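You operate a simulated robot arm through the tools that you are given. There is no shell and no other tool.

Carry out the task below with a simulated robot arm. There is one attempt and no reset: what you move stays moved.

## Task
Press the yellow loop back into the turntable coil, then the white one.
Fine: wind each loop round to the keeper block of its colour; a block is pulled out before its loop comes up; all blocks end in, the blue one untouched; the knob ends at 4; six moves; no snag.

Only the result counts: the job must be done as asked and must still hold three seconds after the hand-in. Knocking over, shifting, dropping, spilling or breaking anything else fails it.

## Robot
A 6-joint arm with a two-finger gripper, fixed in place. Base frame: the origin is on the floor under the middle of its stand, x ahead of it, y to its left, z up. Readings come in mm, rad, newtons and seconds.
It reaches about 1038 mm from its shoulder. Its first joint turns from -2.897 to 2.897 rad. Payload 1.71 kg.
The TCP is the grasp point between the finger pads, 20 mm short of the fingertips. In the tool frame z runs along the fingers and y along their closing line. The gripper opens to 96 mm; its body begins 113 mm behind the TCP.
Orientation is told as [roll, pitch, yaw] about the base's x, y, z axes, in that order, counted from this pose: with the fingers straight down and closing along the base's y, the tool's x points along the base's -x, its y along +y and its z along -z.

## Interface
- The arm moves only by the tool jog_arm. Its argument "rows" is a list of rows, each an object of numbers (a shift or turn left out is 0, a gripper value left out holds the last): "tx", "ty", "tz": the shift along the base's x, y, z in mm; "rx", "ry", "rz": the turn, a rotation vector about the base's x, y, z in rad; "grip": the opening, from 0 (shut) to 1 (fully open). In form: [{"tx": .., "ty": .., "tz": .., "rx": .., "ry": .., "rz": .., "grip": ..}, ...]. A call has 1 to 20 rows; each row is the pose to reach, as a shift and turn from the pose commanded when the call began. Each row takes 0.2 s and may step no farther than 50 mm and 0.15 rad from the row before; otherwise, or with a gripper value out of range, the whole call is refused. A pose out of reach is approached as far as the arm can. The call stops where the force on the tool passes 80 N (or 10 N more than at its start, if that is more) or the arm is blocked; 0.2 s more then pass. Each finger travels about 45 mm/s and halts on what it meets, pressing with about 33 N; the grip force reading is that of the motor and also rises with nothing between the fingers. The clock runs only during rows and for 0.2 s after the last one: add rows that repeat a pose to give the fingers time. It gives the time, the measured TCP pose, the force on the tool (base axes), the opening and the grip force at its end, in the units of the frame above (readings bear some noise), with the torque about the TCP (base axes, N m) and any sound that the robot's microphone picked up.
- Cameras (640 x 400 px; columns grow to the right, rows downward): "scene" is fixed at [48.7, -650.2, 1449.1]; the picture's right is [0.76, -0.65, 0.00], its down [-0.48, -0.57, -0.67] and it looks along [0.43, 0.51, -0.74] (base axes); focal length 214 px, centre (320, 200). "wrist" rides on the gripper at [66, 14, -145] in the tool frame; the picture's right is [-0.21, 0.98, 0.00], its down [-0.88, -0.18, -0.45] and it looks along [-0.44, -0.09, 0.90] (tool axes); focal length 275 px, centre (320, 200). There is no depth. A picture from a camera that has moved, and an enlarged one, comes with that camera's place and axes in the base frame and with its lens.
- camera(camera): a new picture of that camera. No time passes.
- move_column(by): moves the trunk up (or, below 0, down) by that many mm; the arm rides with it, the base frame stays. It gives what a move gives, with no picture.
- enlarge(camera, box): a new picture of the part [left, top, right, bottom] of that camera's present view, enlarged. No time passes.
- job_done(): hands the job in; it is judged then, once.

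Nothing tells you positions but the pictures and the camera data. Unless the task says otherwise, let go and move clear before handing in.

The tools are called after "Call:" as name(argument=value, ...) on one line, values as JSON. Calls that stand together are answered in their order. jog_arm: Moves the arm, as the interface text tells. Its arguments: {"type":"object","properties":{"rows":{"type":"array","items":{"type":"object","properties":{"tx":{"type":"number"},"ty":{"type":"number"},"tz":{"type":"number"},"rx":{"type":"number"},"ry":{"type":"number"},"rz":{"type":"number"},"grip":{"type":"number"}}}}},"required":["rows"]} The other tools are called the same way: move_column (by) moves the trunk up or down; camera (camera) takes a picture; enlarge (camera, box) takes an enlarged picture of a part of a camera's view; job_done () hands the job in.

At the start:

```text
t: 0.0
position: [159.9, -465.9, 1223.0]
ee_rot: [-0.001, 0.002, -0.001]
ft_force: [-1.3, 0.4, -0.2]
wrist_torque: [-0.02, -0.02, 0.02]
grip_width: 96.1
finger_force: 0.0
trunk travel left (down, up): [-225.0, 165.0]
```

scene: 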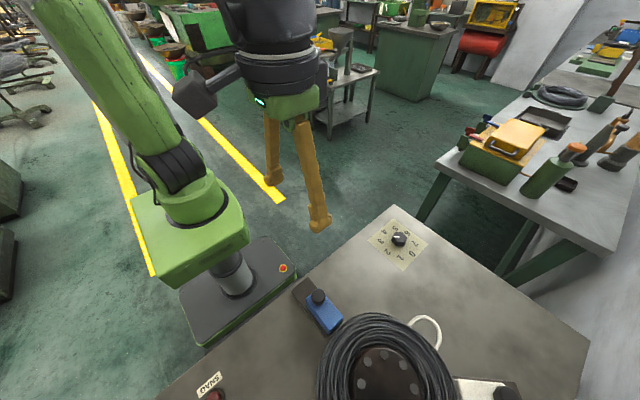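
wrist: 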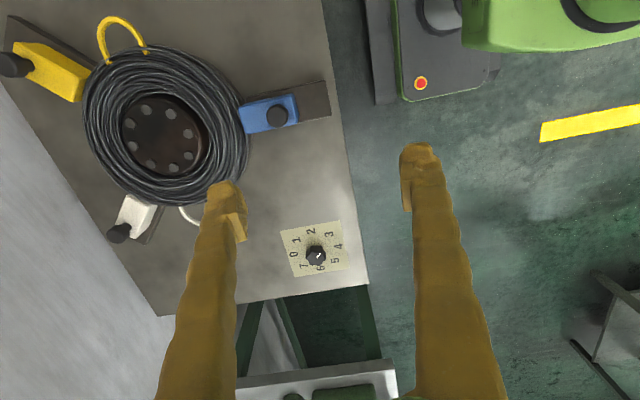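

I see a table with a cable coil on a turntable, three keeper blocks (yellow, blue, white) around it on slides, a numbered knob, and a lamp/sign reading "SNAG". I'll take closer pictures before moving anything.

Call:
enlarge(camera="wrist", box=[0, 0, 360, 260])

Call:
enlarge(camera="scene", box=[180, 200, 600, 400])

Call:
enlarge(camera="wrist", box=[260, 200, 380, 290])

```text
1.54 times, centred on (180, 130) of wrist
camera zoom: at [94.5, -450.9, 1365.2], right [0.21, 0.98, 0.0], down [0.88, -0.18, 0.44], along [0.43, -0.09, -0.9], focal length 424 px, centre (535, 308)
```

zoom: 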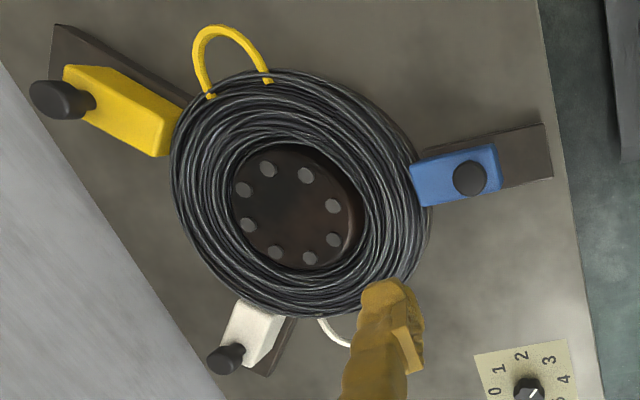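

```text
1.52 times, centred on (390, 300) of scene
camera zoom: at [48.7, -650.2, 1449.1], right [0.76, -0.65, 0.0], down [-0.48, -0.57, -0.67], along [0.43, 0.51, -0.74], focal length 327 px, centre (213, 48)
```

zoom: 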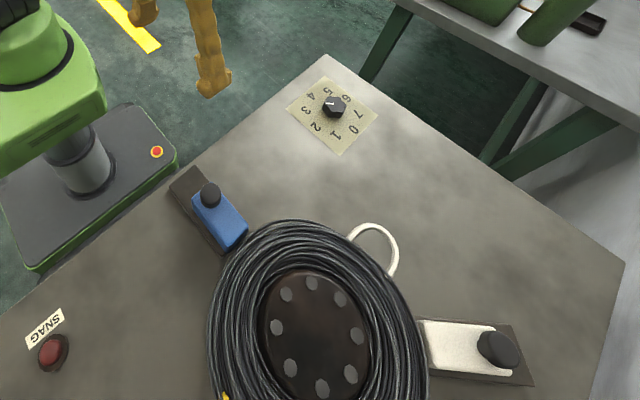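

```text
4.44 times, centred on (320, 245) of wrist
camera zoom: at [94.5, -450.9, 1365.2], right [0.21, 0.98, 0.0], down [0.88, -0.18, 0.44], along [0.43, -0.09, -0.9], focal length 1224 px, centre (320, 0)
```

zoom: 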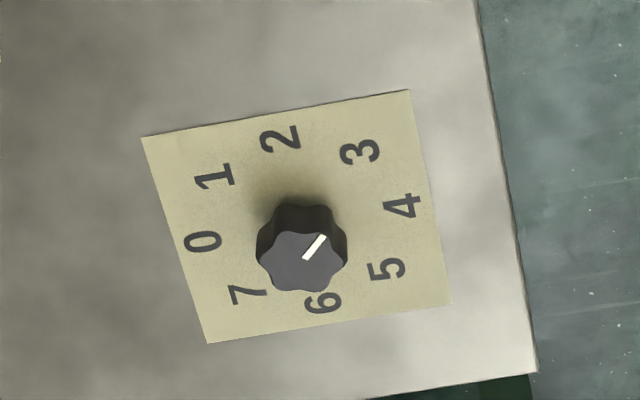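

The three blocks sit at about 90° (blue), 225° (yellow) and 315° (white) round the coil, the yellow loop is near 180° and the white near 0°, and the knob looks to be at 3. I'll check the knob pointer closely from the scene camera, then move the wrist camera over the coil to measure.

Call:
enlarge(camera="scene", box=[360, 205, 440, 275])

Call:
jog_arm(rows=[{"tx": -26, "ty": -30}, {"tx": -52, "ty": -60}, {"tx": -78, "ty": -90}, {"tx": -104, "ty": -120}, {"tx": -130, "ty": -150}, {"tx": -156, "ty": -180}, {"tx": -182, "ty": -210}, {"tx": -182, "ty": -250}, {"tx": -182, "ty": -250}])

```text
5.71 times, centred on (400, 240) of scene
camera zoom: at [48.7, -650.2, 1449.1], right [0.76, -0.65, 0.0], down [-0.48, -0.57, -0.67], along [0.43, 0.51, -0.74], focal length 1226 px, centre (-137, -29)
```

zoom: 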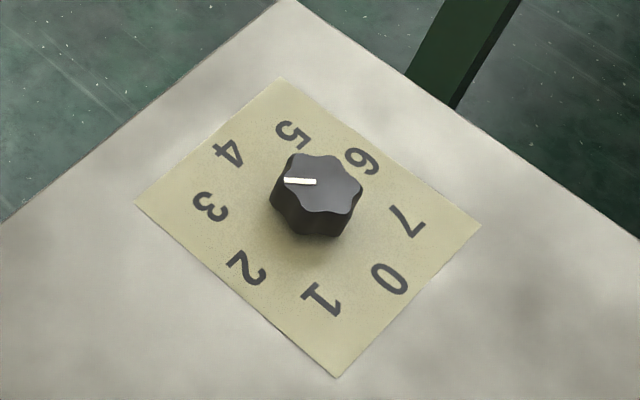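

```text
t: 2.0
position: [-40.0, -714.7, 1223.3]
ee_rot: [0.0, -0.014, 0.0]
ft_force: [0.6, -0.2, 0.5]
wrist_torque: [0.07, -0.04, 0.0]
grip_width: 96.1
finger_force: 0.1
trunk travel left (down, up): [-225.0, 165.0]
```

The knob reads 3 from both views. The arm settled about 18 mm off the commanded x, so I'll check pictures from here.

Call:
camera(camera="wrist")

Call:
camera(camera="scene")

Call:
jog_arm(rows=[{"tx": 0}])

```text
taken
camera wrist: at [-108.6, -700.7, 1366.0], right [0.21, 0.98, 0.0], down [0.87, -0.18, 0.46], along [0.45, -0.09, -0.89], focal length 275 px, centre (320, 200)
```

wrist: 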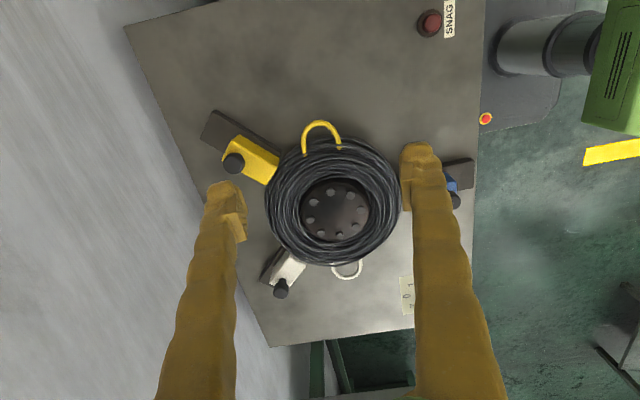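

```text
taken
```

scene: 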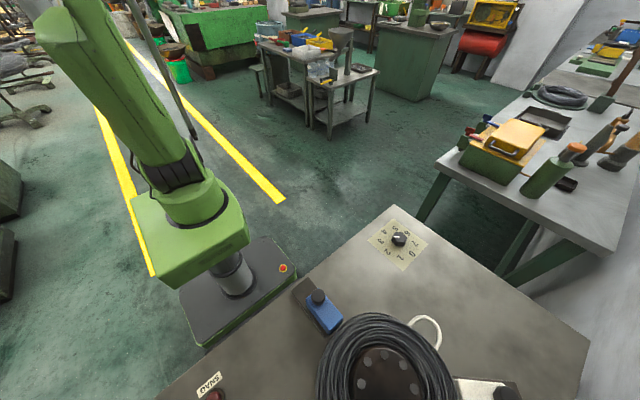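

```text
t: 2.4
position: [-40.5, -713.4, 1225.6]
ee_rot: [-0.002, -0.014, 0.001]
ft_force: [0.0, 0.8, 0.0]
wrist_torque: [-0.06, 0.0, 0.01]
grip_width: 95.9
finger_force: 0.0
trunk travel left (down, up): [-225.0, 165.0]
```

The coil is centred near (143, -722) with the table top near z 828. I'll test how well the arm tracks here by moving a bit to a different place.

Call:
jog_arm(rows=[{"tz": -40}, {"tz": -80}, {"tz": -80}, {"tz": -80}])

```text
t: 3.4
position: [-41.9, -713.8, 1144.2]
ee_rot: [-0.002, -0.013, 0.0]
ft_force: [-0.5, -0.1, 0.4]
wrist_torque: [0.0, 0.01, 0.0]
grip_width: 96.1
finger_force: 0.1
trunk travel left (down, up): [-225.0, 165.0]
```

Call:
jog_arm(rows=[{"tx": 40}, {"tx": 80}, {"tx": 120}, {"tx": 120}, {"tx": 120}])

```text
t: 4.6
position: [81.4, -715.3, 1144.4]
ee_rot: [-0.001, -0.015, 0.0]
ft_force: [-0.4, 0.8, -1.0]
wrist_torque: [0.01, 0.01, 0.02]
grip_width: 96.0
finger_force: 0.0
trunk travel left (down, up): [-225.0, 165.0]
```

Call:
camera(camera="wrist")

Call:
jog_arm(rows=[{"tx": 0}, {"tx": 0}])

```text
taken
camera wrist: at [12.7, -700.2, 1287.0], right [0.21, 0.98, 0.0], down [0.87, -0.18, 0.46], along [0.45, -0.09, -0.89], focal length 275 px, centre (320, 200)
```

wrist: 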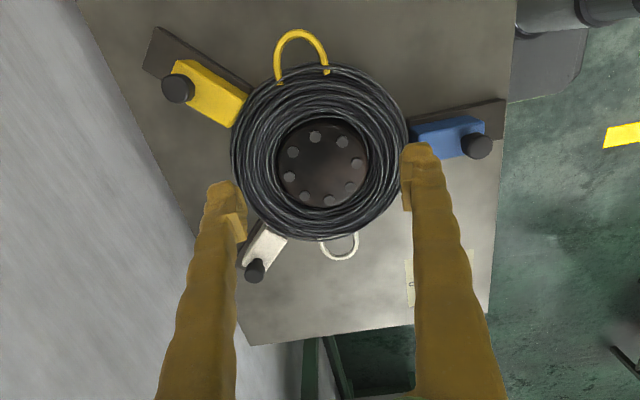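

```text
t: 5.2
position: [81.0, -713.3, 1143.7]
ee_rot: [-0.002, -0.014, -0.001]
ft_force: [0.3, -0.4, -0.1]
wrist_torque: [0.0, 0.03, -0.02]
grip_width: 95.7
finger_force: 0.0
trunk travel left (down, up): [-225.0, 165.0]
```

I've triangulated the hub at about (151, -723), coil radius about 134, block knobs at radius about 200 with tops near z 943: yellow (10, -864), white (292, -864), blue (151, -523); dial knob about (464, -537). Next I test reach high above the white knob.

Call:
jog_arm(rows=[{"tx": 35, "ty": -25}, {"tx": 70, "ty": -50}, {"tx": 105, "ty": -75}, {"tx": 140, "ty": -100}, {"tx": 175, "ty": -125}, {"tx": 209, "ty": -150}, {"tx": 209, "ty": -150}, {"tx": 209, "ty": -150}])

```text
t: 7.0
position: [290.5, -862.9, 1142.9]
ee_rot: [-0.003, -0.012, -0.001]
ft_force: [-0.2, -0.8, 0.3]
wrist_torque: [0.02, -0.03, 0.0]
grip_width: 96.1
finger_force: 0.0
trunk travel left (down, up): [-225.0, 165.0]
```

Call:
camera(camera="wrist")

Call:
camera(camera="scene")

```text
taken
camera wrist: at [221.3, -847.8, 1286.5], right [0.21, 0.98, 0.0], down [0.87, -0.18, 0.46], along [0.45, -0.09, -0.89], focal length 275 px, centre (320, 200)
```

wrist: 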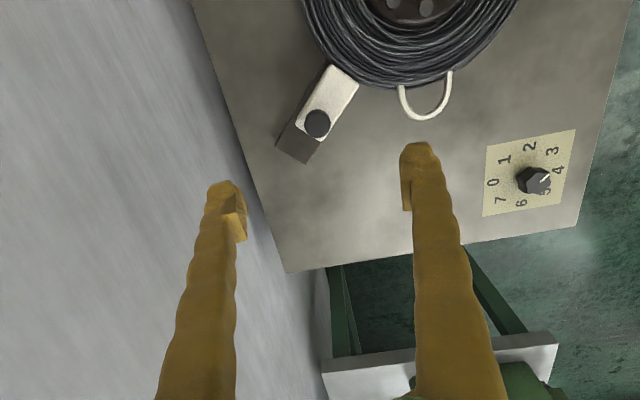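

```text
taken
```

scene: 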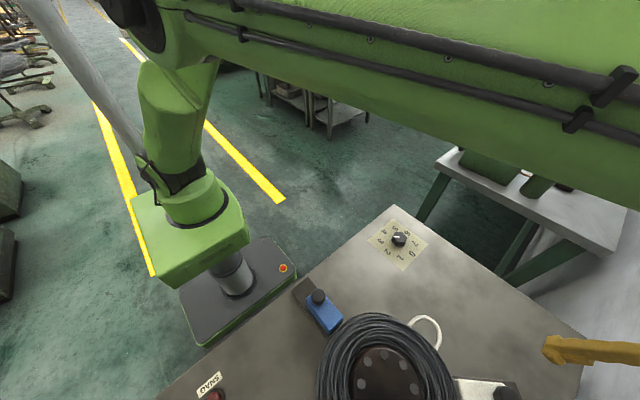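

Call:
enlarge(camera="wrist", box=[260, 50, 480, 180])

Call:
enlarge(camera="wrist", box=[470, 110, 600, 230])

Call:
enlarge(camera="scene", box=[280, 270, 530, 400])

```text
2.91 times, centred on (370, 115) of wrist
camera zoom: at [221.3, -847.8, 1286.5], right [0.21, 0.98, 0.0], down [0.87, -0.18, 0.46], along [0.45, -0.09, -0.89], focal length 801 px, centre (174, 447)
```

zoom: 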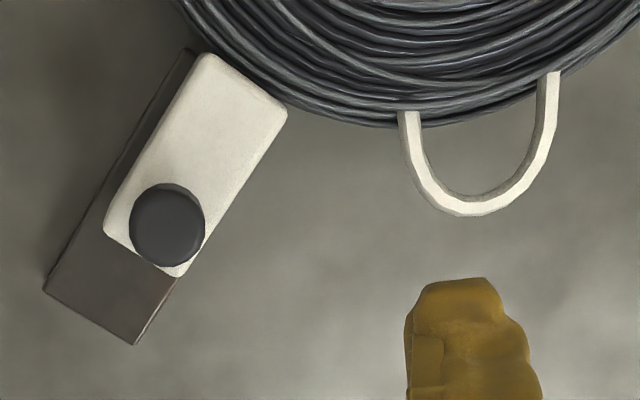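

```text
3.33 times, centred on (535, 170) of wrist
camera zoom: at [221.3, -847.8, 1286.5], right [0.21, 0.98, 0.0], down [0.87, -0.18, 0.46], along [0.45, -0.09, -0.89], focal length 918 px, centre (-397, 300)
```

zoom: 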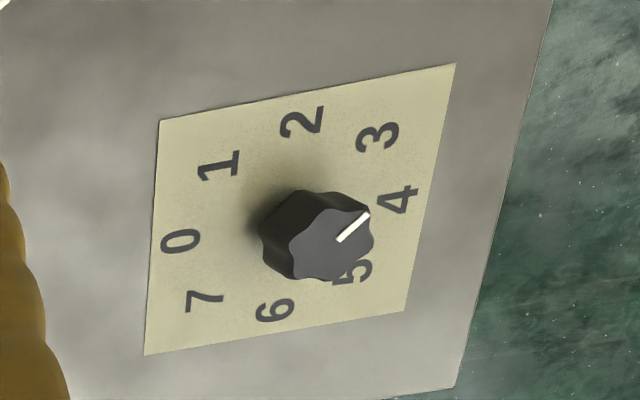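

```text
2.56 times, centred on (405, 335) of scene
camera zoom: at [48.7, -650.2, 1449.1], right [0.76, -0.65, 0.0], down [-0.48, -0.57, -0.67], along [0.43, 0.51, -0.74], focal length 549 px, centre (102, -146)
```

zoom: 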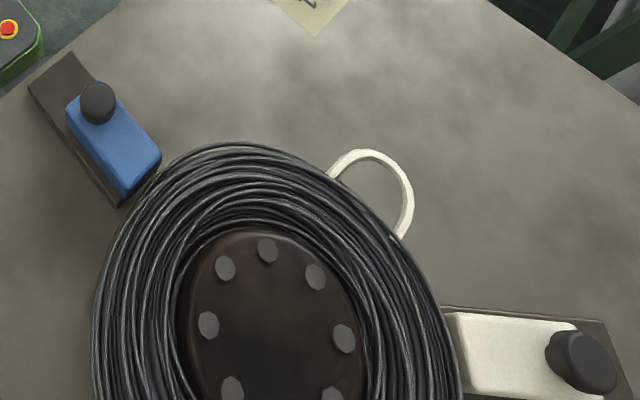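

White knob triangulates to (290, -864.5), yellow to (9.5, -868), tops at z≈942; the table is at z≈850, the dial knob at (467, -539) with top z≈879. Both loops sit 45° from their blocks, so the knob must go 3→2 for yellow and then 2→4 for white. I'll now move above the yellow block with the fingers turned to close along its pull line.

Call:
jog_arm(rows=[{"tx": -40, "ty": 0, "tz": -5, "rz": -0.112, "grip": 0.7}, {"tx": -80, "tz": -10, "rz": -0.224}, {"tx": -120, "tz": -20, "rz": -0.336}, {"tx": -160, "tz": -30, "rz": -0.448}, {"tx": -200, "ty": 0, "tz": -40, "rz": -0.56}, {"tx": -240, "ty": 0, "tz": -50, "rz": -0.672}, {"tx": -281, "ty": 0, "tz": -60, "rz": -0.785}, {"tx": -281, "ty": 0, "tz": -60, "rz": -0.785}, {"tx": -281, "ty": 0, "tz": -60, "rz": -0.785}])

Call:
camera(camera="wrist")

```text
t: 9.0
position: [8.7, -865.7, 1085.1]
ee_rot: [-0.001, -0.014, -0.786]
ft_force: [-0.9, -0.3, -0.4]
wrist_torque: [-0.04, -0.09, -0.01]
grip_width: 67.5
finger_force: 0.0
trunk travel left (down, up): [-225.0, 165.0]
```

```text
taken
camera wrist: at [-28.7, -807.3, 1227.6], right [0.84, 0.55, 0.0], down [0.49, -0.75, 0.46], along [0.25, -0.38, -0.89], focal length 275 px, centre (320, 200)
```

wrist: 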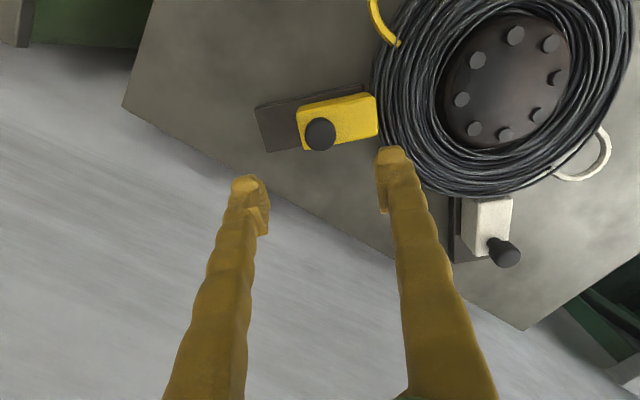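

Call:
enlarge(camera="wrist", box=[240, 70, 420, 180])

Call:
camera(camera="scene")

```text
3.56 times, centred on (330, 125) of wrist
camera zoom: at [-28.7, -807.3, 1227.6], right [0.84, 0.55, 0.0], down [0.49, -0.75, 0.46], along [0.25, -0.38, -0.89], focal length 979 px, centre (284, 467)
```

zoom: 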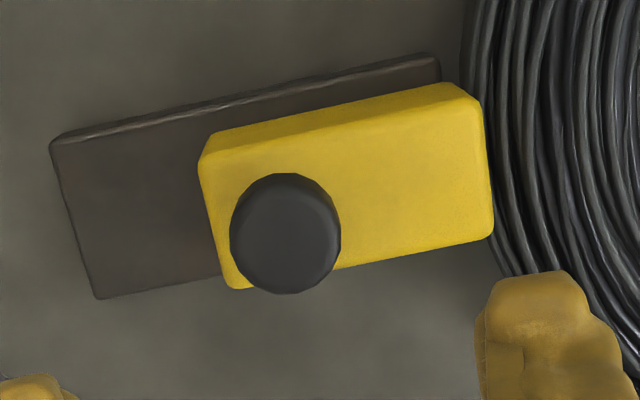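

```text
taken
```

scene: 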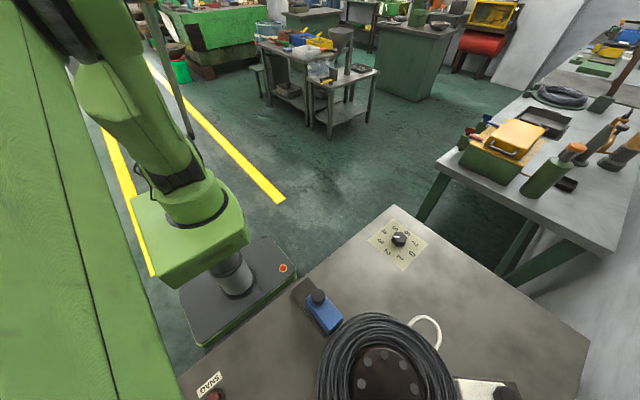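

Call:
enlarge(camera="wrist", box=[430, 120, 630, 280])

Call:
enlarge(camera="scene", box=[280, 265, 360, 345])

```text
2.50 times, centred on (530, 200) of wrist
camera zoom: at [-28.7, -807.3, 1227.6], right [0.84, 0.55, 0.0], down [0.49, -0.75, 0.46], along [0.25, -0.38, -0.89], focal length 688 px, centre (-205, 200)
```

zoom: 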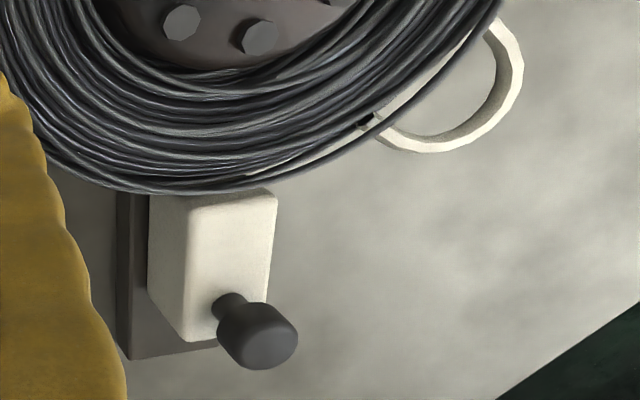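

```text
5.00 times, centred on (320, 305) of scene
camera zoom: at [48.7, -650.2, 1449.1], right [0.76, -0.65, 0.0], down [-0.48, -0.57, -0.67], along [0.43, 0.51, -0.74], focal length 1072 px, centre (320, -325)
```

zoom: 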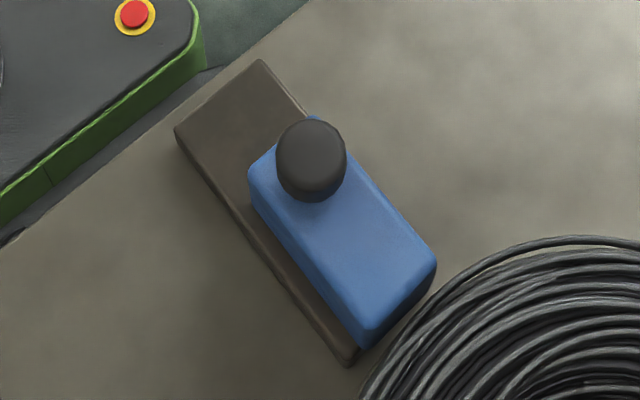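

The yellow knob is a mushroom head (about 32 mm across) on a narrow stem, centred near (10.5, -862.5) with its top around z 950. I'll come down part way and look again.

Call:
jog_arm(rows=[{"tx": 2, "ty": 3, "tz": -30}, {"tx": 2, "ty": 3, "tz": -60}, {"tx": 2, "ty": 3, "tz": -90}, {"tx": 2, "ty": 3, "tz": -90}])

Call:
camera(camera="wrist")

```text
t: 10.0
position: [10.4, -862.4, 993.6]
ee_rot: [-0.002, -0.014, -0.786]
ft_force: [-0.4, 0.1, 0.1]
wrist_torque: [0.05, 0.04, -0.01]
grip_width: 66.8
finger_force: 0.1
trunk travel left (down, up): [-225.0, 165.0]
```

```text
taken
camera wrist: at [-27.8, -804.4, 1135.5], right [0.84, 0.55, 0.0], down [0.49, -0.75, 0.46], along [0.25, -0.38, -0.89], focal length 275 px, centre (320, 200)
```

wrist: 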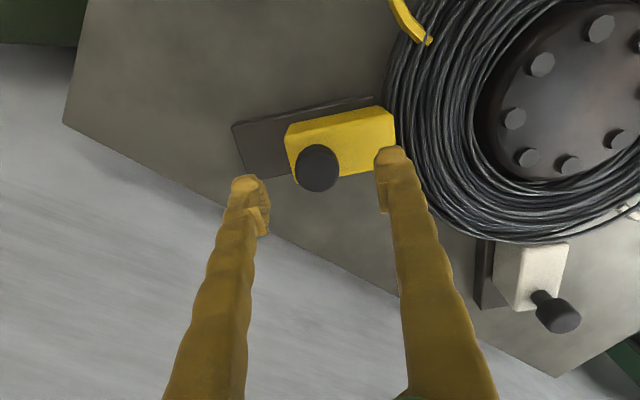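

Call:
enlarge(camera="wrist", box=[460, 220, 620, 340])

Call:
enlarge(camera="wrist", box=[230, 90, 410, 220])

```text
3.33 times, centred on (540, 280) of wrist
camera zoom: at [-27.8, -804.4, 1135.5], right [0.84, 0.55, 0.0], down [0.49, -0.75, 0.46], along [0.25, -0.38, -0.89], focal length 918 px, centre (-413, -67)
```

zoom: 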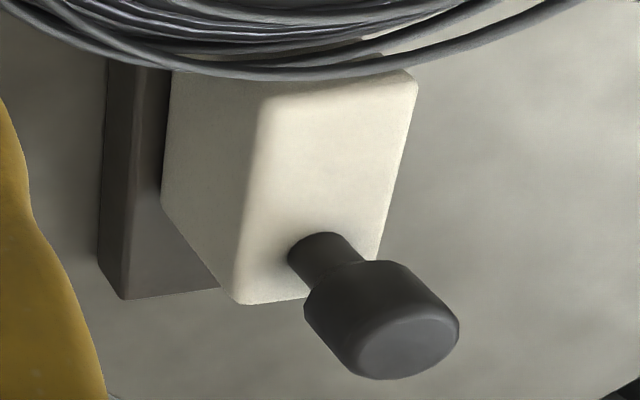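

```text
3.08 times, centred on (320, 155) of wrist
camera zoom: at [-27.8, -804.4, 1135.5], right [0.84, 0.55, 0.0], down [0.49, -0.75, 0.46], along [0.25, -0.38, -0.89], focal length 847 px, centre (320, 338)
```

zoom: 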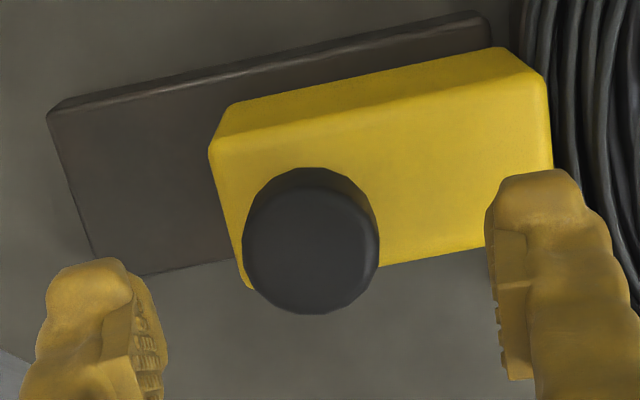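

The knob head spans about z 938–958 with the block top near z 925, and the TCP is lined up within a couple of mm. I'll descend to TCP z≈951 and look before closing.

Call:
jog_arm(rows=[{"tx": -1, "ty": -1, "tz": -15}, {"tx": -1, "ty": -1, "tz": -30}, {"tx": -1, "ty": -1, "tz": -42}, {"tx": -1, "ty": -1, "tz": -42}])

Call:
camera(camera="wrist")

Call:
camera(camera="scene")

```text
t: 11.0
position: [9.6, -861.4, 952.9]
ee_rot: [0.0, -0.015, -0.788]
ft_force: [-0.3, -0.1, 0.0]
wrist_torque: [0.0, -0.01, -0.02]
grip_width: 67.5
finger_force: 0.1
trunk travel left (down, up): [-225.0, 165.0]
```

```text
taken
camera wrist: at [-28.3, -804.7, 1094.6], right [0.84, 0.55, 0.0], down [0.49, -0.75, 0.46], along [0.25, -0.38, -0.89], focal length 275 px, centre (320, 200)
```

wrist: 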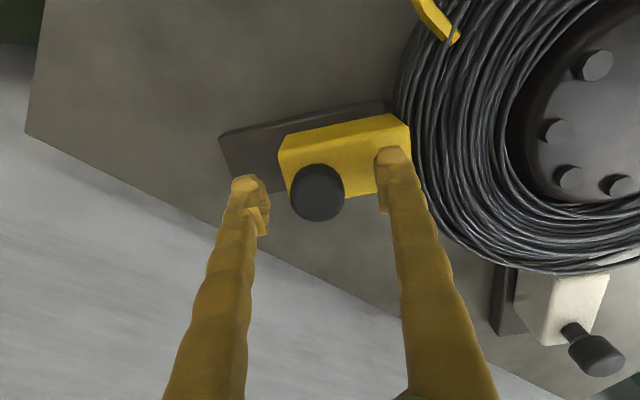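

```text
taken
```

scene: 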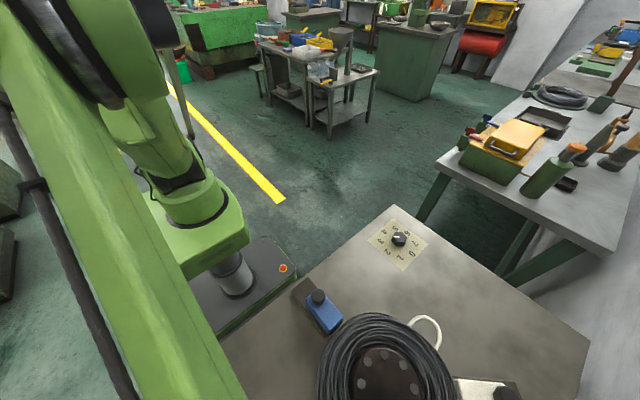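

The knob head sits between the fingers at the TCP. I'll lower 3 mm more and close on it.

Call:
jog_arm(rows=[{"tz": -3}, {"tz": -3, "grip": 0.0}, {"tz": -3}, {"tz": -3}, {"tz": -3}, {"tz": -3}])

Call:
enlarge(camera="wrist", box=[200, 60, 480, 260])

```text
t: 12.4
position: [8.9, -865.6, 949.7]
ee_rot: [-0.002, -0.014, -0.786]
ft_force: [-7.2, -20.3, 10.1]
wrist_torque: [-0.17, 0.01, -0.03]
grip_width: 27.8
finger_force: 35.2
trunk travel left (down, up): [-225.0, 165.0]
```

```text
2.00 times, centred on (340, 160) of wrist
camera zoom: at [-29.3, -806.0, 1091.7], right [0.84, 0.55, 0.0], down [0.48, -0.75, 0.46], along [0.25, -0.38, -0.89], focal length 551 px, centre (280, 280)
```

zoom: 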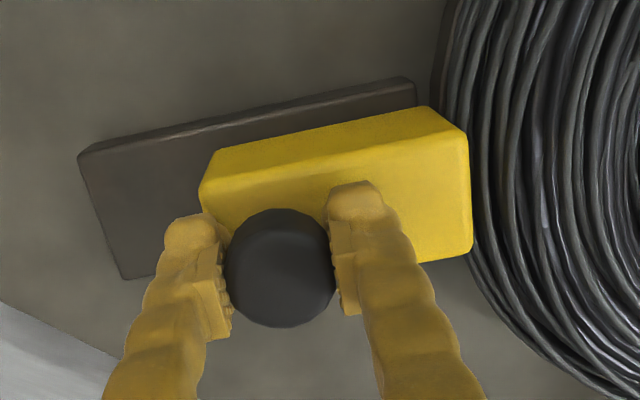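

Gripped (28 mm head), block still in place. Now I pull the yellow block straight outward along its rail in one motion.

Call:
jog_arm(rows=[{"tx": -3, "ty": -3}, {"tx": -7, "ty": -7}, {"tx": -11, "ty": -11}, {"tx": -15, "ty": -15}, {"tx": -19, "ty": -19}, {"tx": -23, "ty": -23}, {"tx": -27, "ty": -27}, {"tx": -31, "ty": -31}, {"tx": -35, "ty": -35}, {"tx": -38, "ty": -38}, {"tx": -41, "ty": -41}, {"tx": -41, "ty": -41}])

Call:
camera(camera="wrist")

```text
t: 15.1
position: [-28.3, -900.1, 950.7]
ee_rot: [0.019, -0.025, -0.773]
ft_force: [76.8, 36.3, -0.8]
wrist_torque: [-0.17, 0.29, -0.26]
grip_width: 32.1
finger_force: 35.8
trunk travel left (down, up): [-225.0, 165.0]
stopped in row 12: the force on the tool passed its limit at 80 N (the readings are from after the stop); the commanded pose is now the measured one
```

```text
taken
camera wrist: at [-71.2, -843.3, 1092.0], right [0.83, 0.56, 0.02], down [0.48, -0.74, 0.46], along [0.27, -0.37, -0.89], focal length 275 px, centre (320, 200)
```

wrist: 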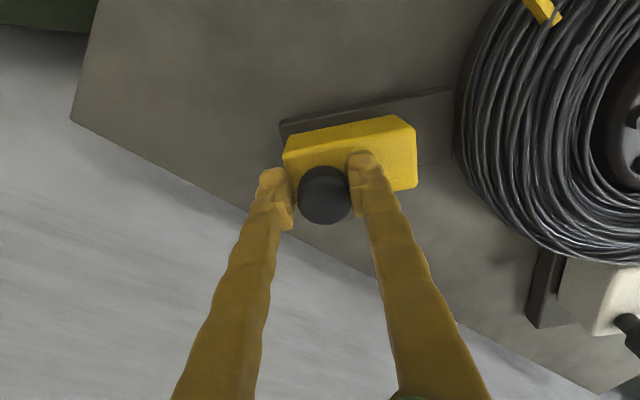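

The yellow block came out about 51 mm and met its end stop. I'll check that the force relaxes before letting go.

Call:
jog_arm(rows=[{"tx": 0}, {"tx": 0}])

```text
t: 15.7
position: [-31.2, -901.7, 949.8]
ee_rot: [0.012, -0.026, -0.779]
ft_force: [75.7, 40.1, 1.8]
wrist_torque: [-0.15, 0.54, -0.17]
grip_width: 38.6
finger_force: 35.2
trunk travel left (down, up): [-225.0, 165.0]
```

Call:
jog_arm(rows=[{"tx": 1.5, "ty": 1.5}, {"tx": 3, "ty": 3}, {"tx": 3, "ty": 3}])

```text
t: 16.5
position: [-30.6, -896.8, 950.7]
ee_rot: [0.014, -0.028, -0.777]
ft_force: [73.5, 35.4, 2.7]
wrist_torque: [-0.08, -0.01, -0.01]
grip_width: 31.4
finger_force: 34.7
trunk travel left (down, up): [-225.0, 165.0]
```

Call:
jog_arm(rows=[{"tx": 2, "ty": 1}, {"tx": 4, "ty": 2}, {"tx": 4, "ty": 2}])

Call:
enlarge(camera="wrist", box=[200, 60, 480, 260])

```text
t: 17.3
position: [-29.4, -896.3, 949.7]
ee_rot: [0.011, -0.023, -0.78]
ft_force: [56.4, 21.9, 8.3]
wrist_torque: [-0.05, -0.22, 0.01]
grip_width: 28.3
finger_force: 35.0
trunk travel left (down, up): [-225.0, 165.0]
```

```text
2.00 times, centred on (340, 160) of wrist
camera zoom: at [-71.1, -839.2, 1091.8], right [0.83, 0.55, 0.02], down [0.48, -0.74, 0.46], along [0.27, -0.38, -0.89], focal length 551 px, centre (280, 280)
```

zoom: 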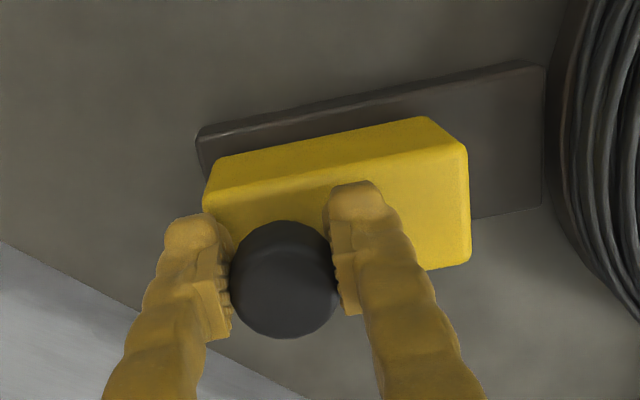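

Call:
jog_arm(rows=[{"tx": 2, "ty": 1}, {"tx": 5, "ty": 2}, {"tx": 5, "ty": 2}])

```text
t: 18.1
position: [-29.3, -894.7, 949.3]
ee_rot: [0.01, -0.024, -0.785]
ft_force: [23.8, -5.8, 18.0]
wrist_torque: [-0.23, -0.13, 0.06]
grip_width: 28.3
finger_force: 34.5
trunk travel left (down, up): [-225.0, 165.0]
```

Force is mostly relaxed and the block stays out at its stop. I'll open and rise clear.

Call:
jog_arm(rows=[{"grip": 0.7}, {"tx": 0}, {"tx": 0}, {"tx": 0}])

Call:
camera(camera="wrist")

```text
t: 19.1
position: [-32.0, -896.7, 947.7]
ee_rot: [0.014, -0.022, -0.783]
ft_force: [0.8, -0.6, 0.2]
wrist_torque: [0.0, -0.01, -0.01]
grip_width: 67.4
finger_force: 0.1
trunk travel left (down, up): [-225.0, 165.0]
```

```text
taken
camera wrist: at [-71.8, -838.5, 1090.2], right [0.84, 0.55, 0.02], down [0.48, -0.75, 0.46], along [0.27, -0.38, -0.89], focal length 275 px, centre (320, 200)
```

wrist: 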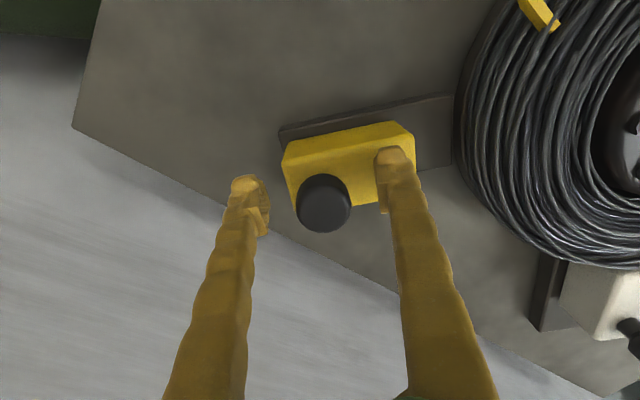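

The yellow block is free and out; SNAG is silent. I rise and go to the dial knob at about (467, -539), levelling the tool on the way.

Call:
jog_arm(rows=[{"tz": 40}, {"tz": 80}, {"tz": 120, "rx": -0.007, "ry": 0.011}, {"tx": 38, "ty": 27, "tz": 120, "rx": -0.014, "ry": 0.022, "rz": 0.03}, {"tx": 76, "ty": 54, "tz": 120, "rx": -0.014, "ry": 0.022, "rz": 0.06}, {"tx": 114, "ty": 81, "tz": 120, "rx": -0.014, "ry": 0.022, "rz": 0.09}, {"tx": 152, "ty": 109, "tz": 120, "rx": -0.014, "ry": 0.022, "rz": 0.12}, {"tx": 190, "ty": 136, "tz": 120, "rx": -0.014, "ry": 0.022, "rz": 0.15}, {"tx": 228, "ty": 163, "tz": 120, "rx": -0.014, "ry": 0.022, "rz": 0.18}, {"tx": 266, "ty": 190, "tz": 120, "rx": -0.014, "ry": 0.022, "rz": 0.21}, {"tx": 304, "ty": 218, "tz": 120, "rx": -0.014, "ry": 0.022, "rz": 0.24}, {"tx": 342, "ty": 245, "tz": 120, "rx": -0.014, "ry": 0.022, "rz": 0.27}, {"tx": 380, "ty": 272, "tz": 120, "rx": -0.014, "ry": 0.022, "rz": 0.3}, {"tx": 418, "ty": 300, "tz": 120, "rx": -0.014, "ry": 0.022, "rz": 0.33}, {"tx": 456, "ty": 327, "tz": 120, "rx": -0.014, "ry": 0.022, "rz": 0.36}, {"tx": 480, "ty": 344, "tz": 120, "rx": -0.014, "ry": 0.022, "rz": 0.39}, {"tx": 499, "ty": 358, "tz": 120, "rx": -0.014, "ry": 0.022, "rz": 0.39}, {"tx": 499, "ty": 358, "tz": 120, "rx": -0.014, "ry": 0.022, "rz": 0.39}])

Call:
camera(camera="wrist")

Call:
camera(camera="scene")

```text
t: 22.9
position: [469.5, -537.0, 1066.2]
ee_rot: [-0.009, -0.012, -0.393]
ft_force: [0.3, -0.4, 0.1]
wrist_torque: [-0.02, 0.01, 0.0]
grip_width: 67.4
finger_force: 0.0
trunk travel left (down, up): [-225.0, 165.0]
```

```text
taken
camera wrist: at [411.9, -496.6, 1209.5], right [0.56, 0.83, -0.01], down [0.74, -0.5, 0.46], along [0.37, -0.26, -0.89], focal length 275 px, centre (320, 200)
```

wrist: 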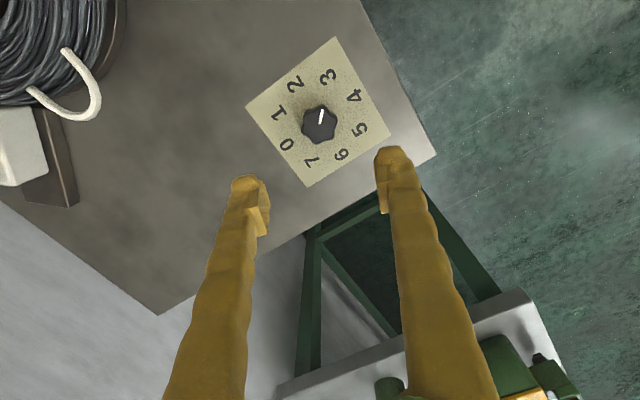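

```text
taken
```

scene: 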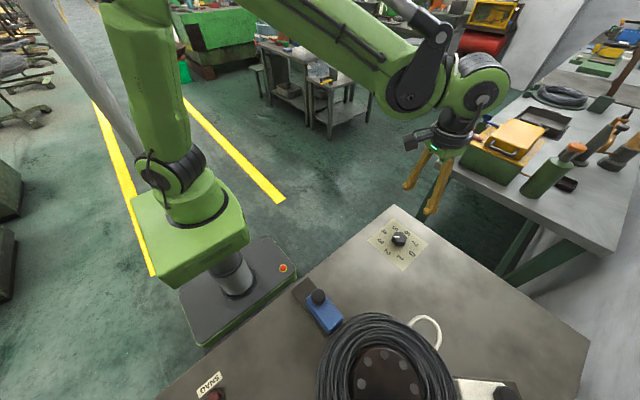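

Call:
enlarge(camera="wrist", box=[240, 30, 400, 190])

```text
2.50 times, centred on (320, 110) of wrist
camera zoom: at [411.9, -496.6, 1209.5], right [0.56, 0.83, -0.01], down [0.74, -0.5, 0.46], along [0.37, -0.26, -0.89], focal length 688 px, centre (320, 425)
```

zoom: 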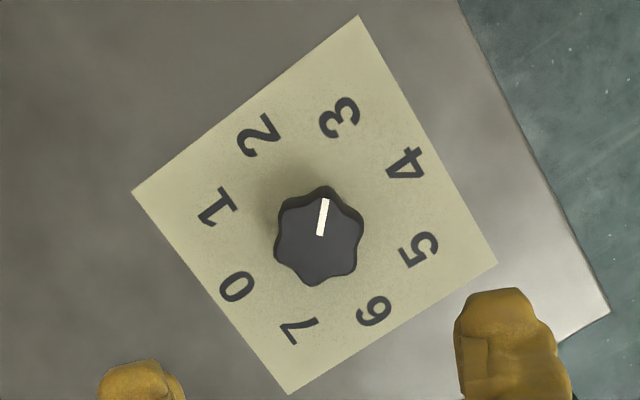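

The knob has six lobes with the pointer on one lobe at 3. I'll turn the fingers to yaw −45° so each pad bridges two lobes, and come down towards it.

Call:
jog_arm(rows=[{"rz": -0.13, "tz": -30, "grip": 0.75}, {"rz": -0.26, "tz": -60}, {"rz": -0.392, "tz": -90, "tx": -1}, {"rz": -0.392, "tz": -120, "tx": -1}, {"rz": -0.392, "tz": -120, "tx": -1}])

Call:
camera(camera="wrist")

```text
t: 24.1
position: [469.2, -535.5, 946.1]
ee_rot: [-0.011, -0.013, -0.786]
ft_force: [-0.1, 0.1, -0.1]
wrist_torque: [0.02, 0.0, -0.01]
grip_width: 71.8
finger_force: 0.1
trunk travel left (down, up): [-225.0, 165.0]
```

```text
taken
camera wrist: at [431.0, -477.2, 1088.1], right [0.84, 0.55, -0.01], down [0.49, -0.74, 0.46], along [0.24, -0.39, -0.89], focal length 275 px, centre (320, 200)
```

wrist: 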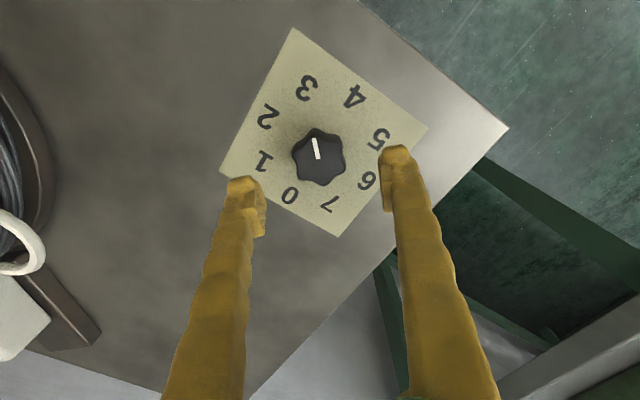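

Aligned within 2 mm. Descending so the tips stay about 7 mm above the table, then closing on the knob.

Call:
jog_arm(rows=[{"tz": -25}, {"tz": -50}, {"tz": -62}, {"tz": -68}, {"tz": -68}])

Call:
camera(camera="wrist")

Call:
enlarge(camera="scene", box=[340, 170, 460, 280])

```text
t: 25.3
position: [468.9, -536.2, 879.1]
ee_rot: [-0.008, -0.012, -0.783]
ft_force: [-0.4, -1.0, 0.3]
wrist_torque: [-0.07, -0.01, 0.02]
grip_width: 72.3
finger_force: 0.0
trunk travel left (down, up): [-225.0, 165.0]
```

```text
taken
camera wrist: at [431.1, -477.8, 1021.4], right [0.84, 0.55, -0.01], down [0.49, -0.74, 0.46], along [0.25, -0.39, -0.89], focal length 275 px, centre (320, 200)
```

wrist: 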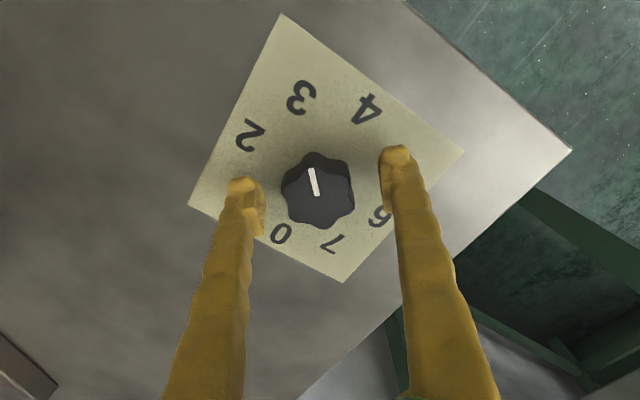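

```text
3.64 times, centred on (400, 225) of scene
camera zoom: at [48.7, -650.2, 1449.1], right [0.76, -0.65, 0.0], down [-0.48, -0.57, -0.67], along [0.43, 0.51, -0.74], focal length 780 px, centre (29, 109)
```

zoom: 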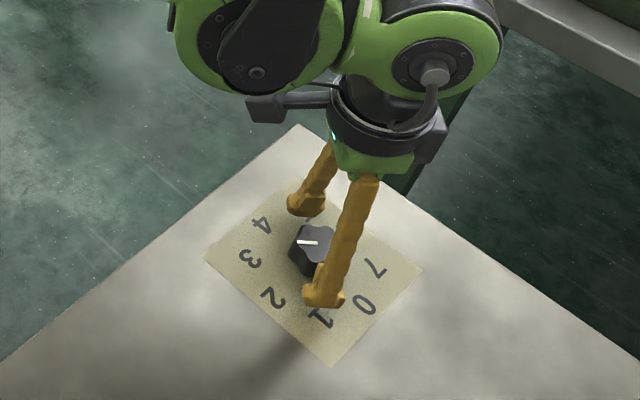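

Call:
jog_arm(rows=[{"tz": -2, "grip": 0.0}, {"tz": -2}, {"tz": -2}, {"tz": -2}, {"tz": -2}])

Call:
enlarge(camera="wrist", box=[180, 60, 460, 260])

```text
t: 26.5
position: [467.4, -538.5, 876.7]
ee_rot: [-0.009, -0.013, -0.786]
ft_force: [-10.4, -11.7, 0.2]
wrist_torque: [-0.04, -0.03, -0.04]
grip_width: 40.6
finger_force: 35.1
trunk travel left (down, up): [-225.0, 165.0]
```

```text
2.00 times, centred on (320, 160) of wrist
camera zoom: at [430.4, -479.1, 1019.4], right [0.84, 0.55, -0.01], down [0.49, -0.74, 0.46], along [0.24, -0.39, -0.89], focal length 551 px, centre (320, 280)
```

zoom: 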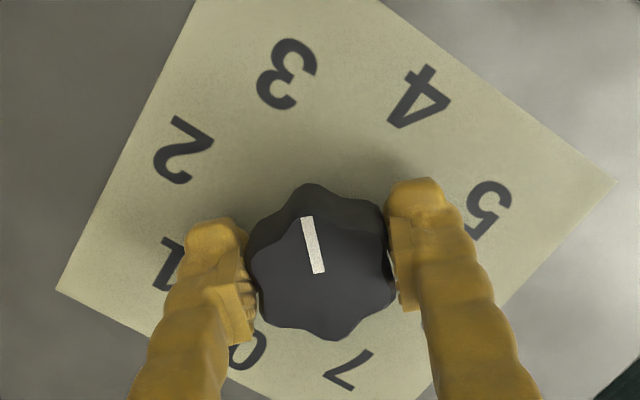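

Gripped across two flats with the pointer still on 3. Now one continuous turn of +45° (3→2), easing the small side load out as it goes.

Call:
jog_arm(rows=[{"tx": -1, "ty": -1, "rz": 0.05}, {"tx": -1.5, "ty": -1.5, "rz": 0.13}, {"tx": -1.5, "ty": -1.5, "rz": 0.21}, {"tx": -1.5, "ty": -1.5, "rz": 0.29}, {"tx": -1.5, "ty": -1.5, "rz": 0.37}, {"tx": -1.5, "ty": -1.5, "rz": 0.45}, {"tx": -1.5, "ty": -1.5, "rz": 0.53}, {"tx": -1.5, "ty": -1.5, "rz": 0.61}, {"tx": -1.5, "ty": -1.5, "rz": 0.69}, {"tx": -1.5, "ty": -1.5, "rz": 0.75}, {"tx": -1.5, "ty": -1.5, "rz": 0.785}, {"tx": -1.5, "ty": -1.5, "rz": 0.785}])

Call:
camera(camera="wrist")

Call:
camera(camera="scene")

```text
t: 29.1
position: [467.2, -539.5, 877.1]
ee_rot: [-0.009, -0.012, 0.002]
ft_force: [5.9, -18.8, 6.8]
wrist_torque: [-0.1, 0.01, -0.06]
grip_width: 40.9
finger_force: 35.5
trunk travel left (down, up): [-225.0, 165.0]
```

```text
taken
camera wrist: at [399.0, -524.4, 1019.5], right [0.2, 0.98, -0.01], down [0.87, -0.18, 0.46], along [0.45, -0.1, -0.89], focal length 275 px, centre (320, 200)
```

wrist: 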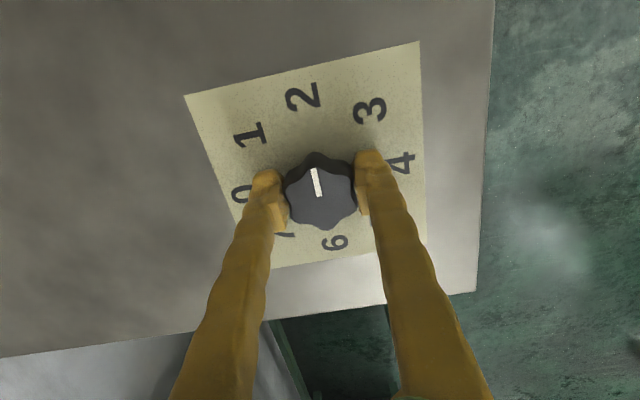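

```text
taken
```

scene: 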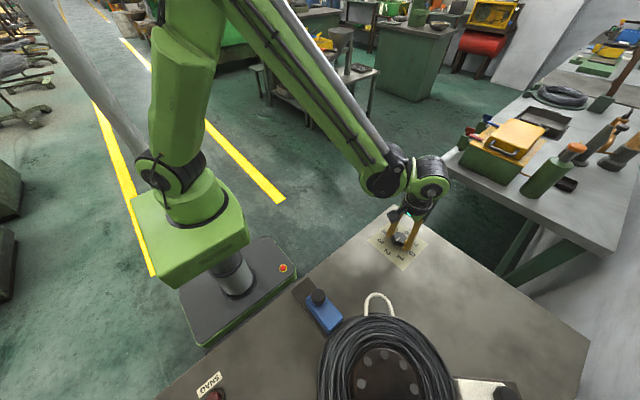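

The knob reads 2 and the white loop has swung 45° counter-clockwise as expected, with no snag. I'll let go, rise, and check where the yellow loop is.

Call:
jog_arm(rows=[{"ty": -2}, {"ty": -2, "grip": 0.75}, {"ty": -2}, {"ty": -2}, {"ty": -2, "tz": 30}, {"ty": -2, "tz": 70}, {"ty": -2, "tz": 115}, {"ty": -2, "tz": 160}, {"ty": -2, "tz": 190}, {"ty": -2, "tz": 190}])

Call:
enlarge(camera="scene", box=[280, 200, 530, 400])

Call:
camera(camera="wrist")

```text
t: 31.3
position: [469.0, -540.8, 1067.6]
ee_rot: [-0.009, -0.013, 0.0]
ft_force: [0.2, 0.8, -0.8]
wrist_torque: [0.0, -0.01, 0.01]
grip_width: 72.1
finger_force: 0.1
trunk travel left (down, up): [-225.0, 165.0]
```

```text
2.00 times, centred on (405, 300) of scene
camera zoom: at [48.7, -650.2, 1449.1], right [0.76, -0.65, 0.0], down [-0.48, -0.57, -0.67], along [0.43, 0.51, -0.74], focal length 429 px, centre (150, 0)
```

zoom: 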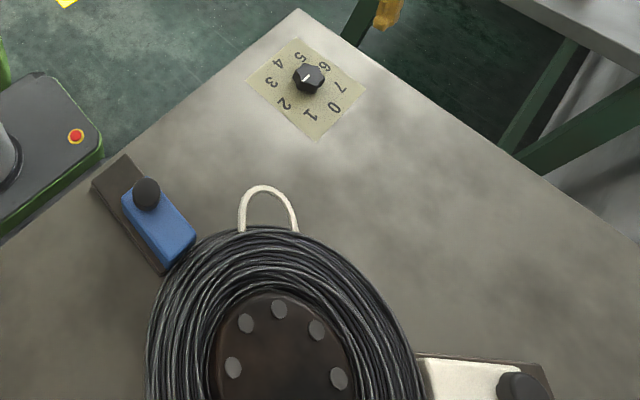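

```text
taken
camera wrist: at [400.1, -525.3, 1209.8], right [0.21, 0.98, -0.01], down [0.87, -0.18, 0.46], along [0.45, -0.1, -0.89], focal length 275 px, centre (320, 200)
```

wrist: 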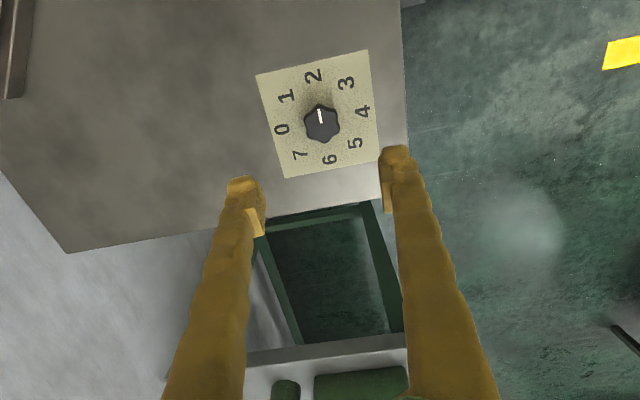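

Knob at 2. Now back over the yellow block (knob head now about (-29, -895)).

Call:
jog_arm(rows=[{"tx": -38, "ty": -27, "rz": -0.06}, {"tx": -76, "ty": -54, "rz": -0.12}, {"tx": -114, "ty": -81, "rz": -0.18}, {"tx": -152, "ty": -108, "rz": -0.24}, {"tx": -190, "ty": -135, "rz": -0.3}, {"tx": -228, "ty": -162, "rz": -0.36}, {"tx": -266, "ty": -189, "rz": -0.42}, {"tx": -304, "ty": -216, "rz": -0.48}, {"tx": -342, "ty": -243, "rz": -0.54}, {"tx": -380, "ty": -270, "rz": -0.6}, {"tx": -418, "ty": -297, "rz": -0.66}, {"tx": -456, "ty": -324, "rz": -0.72}, {"tx": -480, "ty": -341, "rz": -0.785}, {"tx": -498, "ty": -354, "rz": -0.785}, {"tx": -498, "ty": -354, "rz": -0.785}])

Call:
camera(camera="wrist")

```text
t: 34.5
position: [-31.1, -895.2, 1068.8]
ee_rot: [-0.009, -0.013, -0.783]
ft_force: [-0.6, -0.6, 0.3]
wrist_torque: [0.02, 0.0, -0.02]
grip_width: 72.1
finger_force: 0.2
trunk travel left (down, up): [-225.0, 165.0]
```

```text
taken
camera wrist: at [-69.2, -836.3, 1211.1], right [0.84, 0.55, -0.01], down [0.49, -0.74, 0.46], along [0.25, -0.39, -0.89], focal length 275 px, centre (320, 200)
```

wrist: 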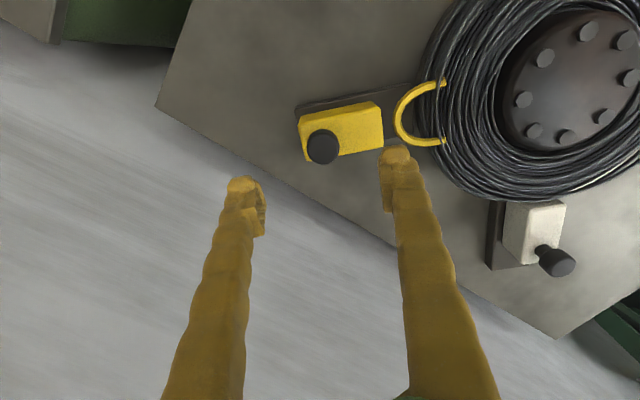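

The yellow loop now stands right in front of its pulled-out block. I descend onto the yellow knob again.

Call:
jog_arm(rows=[{"tx": 1, "ty": -0.5, "tz": -35, "grip": 0.7}, {"tx": 2, "ty": -1, "tz": -70}, {"tx": 2, "ty": -1, "tz": -95}, {"tx": 2, "ty": -1, "tz": -95}])

Call:
enlarge(camera="wrist", box=[180, 40, 500, 260])

```text
t: 35.5
position: [-29.9, -897.1, 970.6]
ee_rot: [-0.009, -0.012, -0.783]
ft_force: [-0.6, 0.6, -0.5]
wrist_torque: [0.02, -0.04, 0.0]
grip_width: 67.3
finger_force: 0.1
trunk travel left (down, up): [-225.0, 165.0]
```

```text
1.82 times, centred on (340, 150) of wrist
camera zoom: at [-68.3, -837.9, 1113.7], right [0.84, 0.55, -0.01], down [0.49, -0.74, 0.46], along [0.25, -0.39, -0.89], focal length 500 px, centre (284, 291)
```

zoom: 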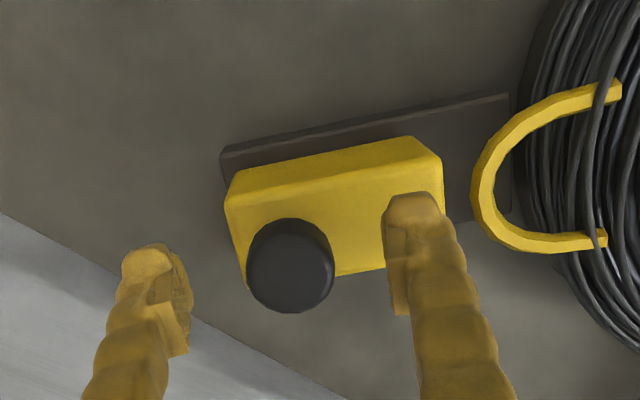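

Call:
jog_arm(rows=[{"tx": 2, "ty": 0, "tz": -10}, {"tx": 2, "ty": 0, "tz": -21}, {"tx": 2, "ty": 0, "tz": -21, "grip": 0.0}, {"tx": 2, "ty": 0, "tz": -21}, {"tx": 2, "ty": 0, "tz": -21}, {"tx": 2, "ty": 0, "tz": -21}])

Call:
enlarge(camera="wrist", box=[180, 40, 500, 260])

```text
t: 36.9
position: [-27.5, -896.1, 951.4]
ee_rot: [-0.009, -0.013, -0.783]
ft_force: [-1.1, -0.2, -4.9]
wrist_torque: [0.0, -0.05, 0.02]
grip_width: 28.3
finger_force: 35.1
trunk travel left (down, up): [-225.0, 165.0]
```

```text
1.82 times, centred on (340, 150) of wrist
camera zoom: at [-64.8, -837.5, 1093.4], right [0.84, 0.55, -0.01], down [0.49, -0.74, 0.46], along [0.25, -0.39, -0.89], focal length 500 px, centre (284, 291)
```

zoom: 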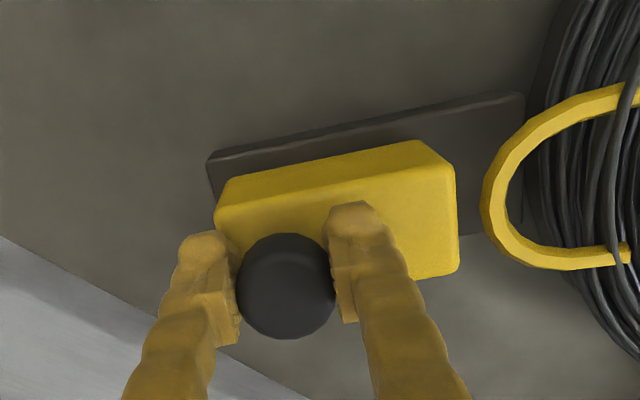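

Gripped at 28 mm with almost no side load. Now one continuous push inward to press the yellow loop into the coil.

Call:
jog_arm(rows=[{"tx": 3, "ty": 3}, {"tx": 6, "ty": 6}, {"tx": 9, "ty": 9}, {"tx": 12, "ty": 12}, {"tx": 15, "ty": 15}, {"tx": 18, "ty": 18}, {"tx": 21, "ty": 21}, {"tx": 24, "ty": 24}, {"tx": 27, "ty": 27}, {"tx": 30, "ty": 30}, {"tx": 32, "ty": 32}, {"tx": 34, "ty": 34}, {"tx": 35.5, "ty": 35.5}, {"tx": 36.5, "ty": 36.5}, {"tx": 36.5, "ty": 36.5}])

Call:
camera(camera="wrist")

```text
t: 40.1
position: [6.8, -861.5, 950.4]
ee_rot: [-0.006, -0.014, -0.783]
ft_force: [-4.9, -30.0, 0.0]
wrist_torque: [-0.17, -0.03, -0.1]
grip_width: 28.3
finger_force: 34.4
trunk travel left (down, up): [-225.0, 165.0]
```

```text
taken
camera wrist: at [-31.1, -803.2, 1093.1], right [0.84, 0.55, 0.0], down [0.49, -0.74, 0.46], along [0.25, -0.39, -0.89], focal length 275 px, centre (320, 200)
```

wrist: 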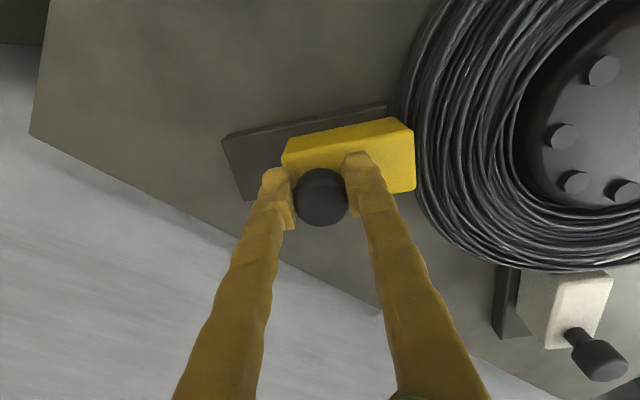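

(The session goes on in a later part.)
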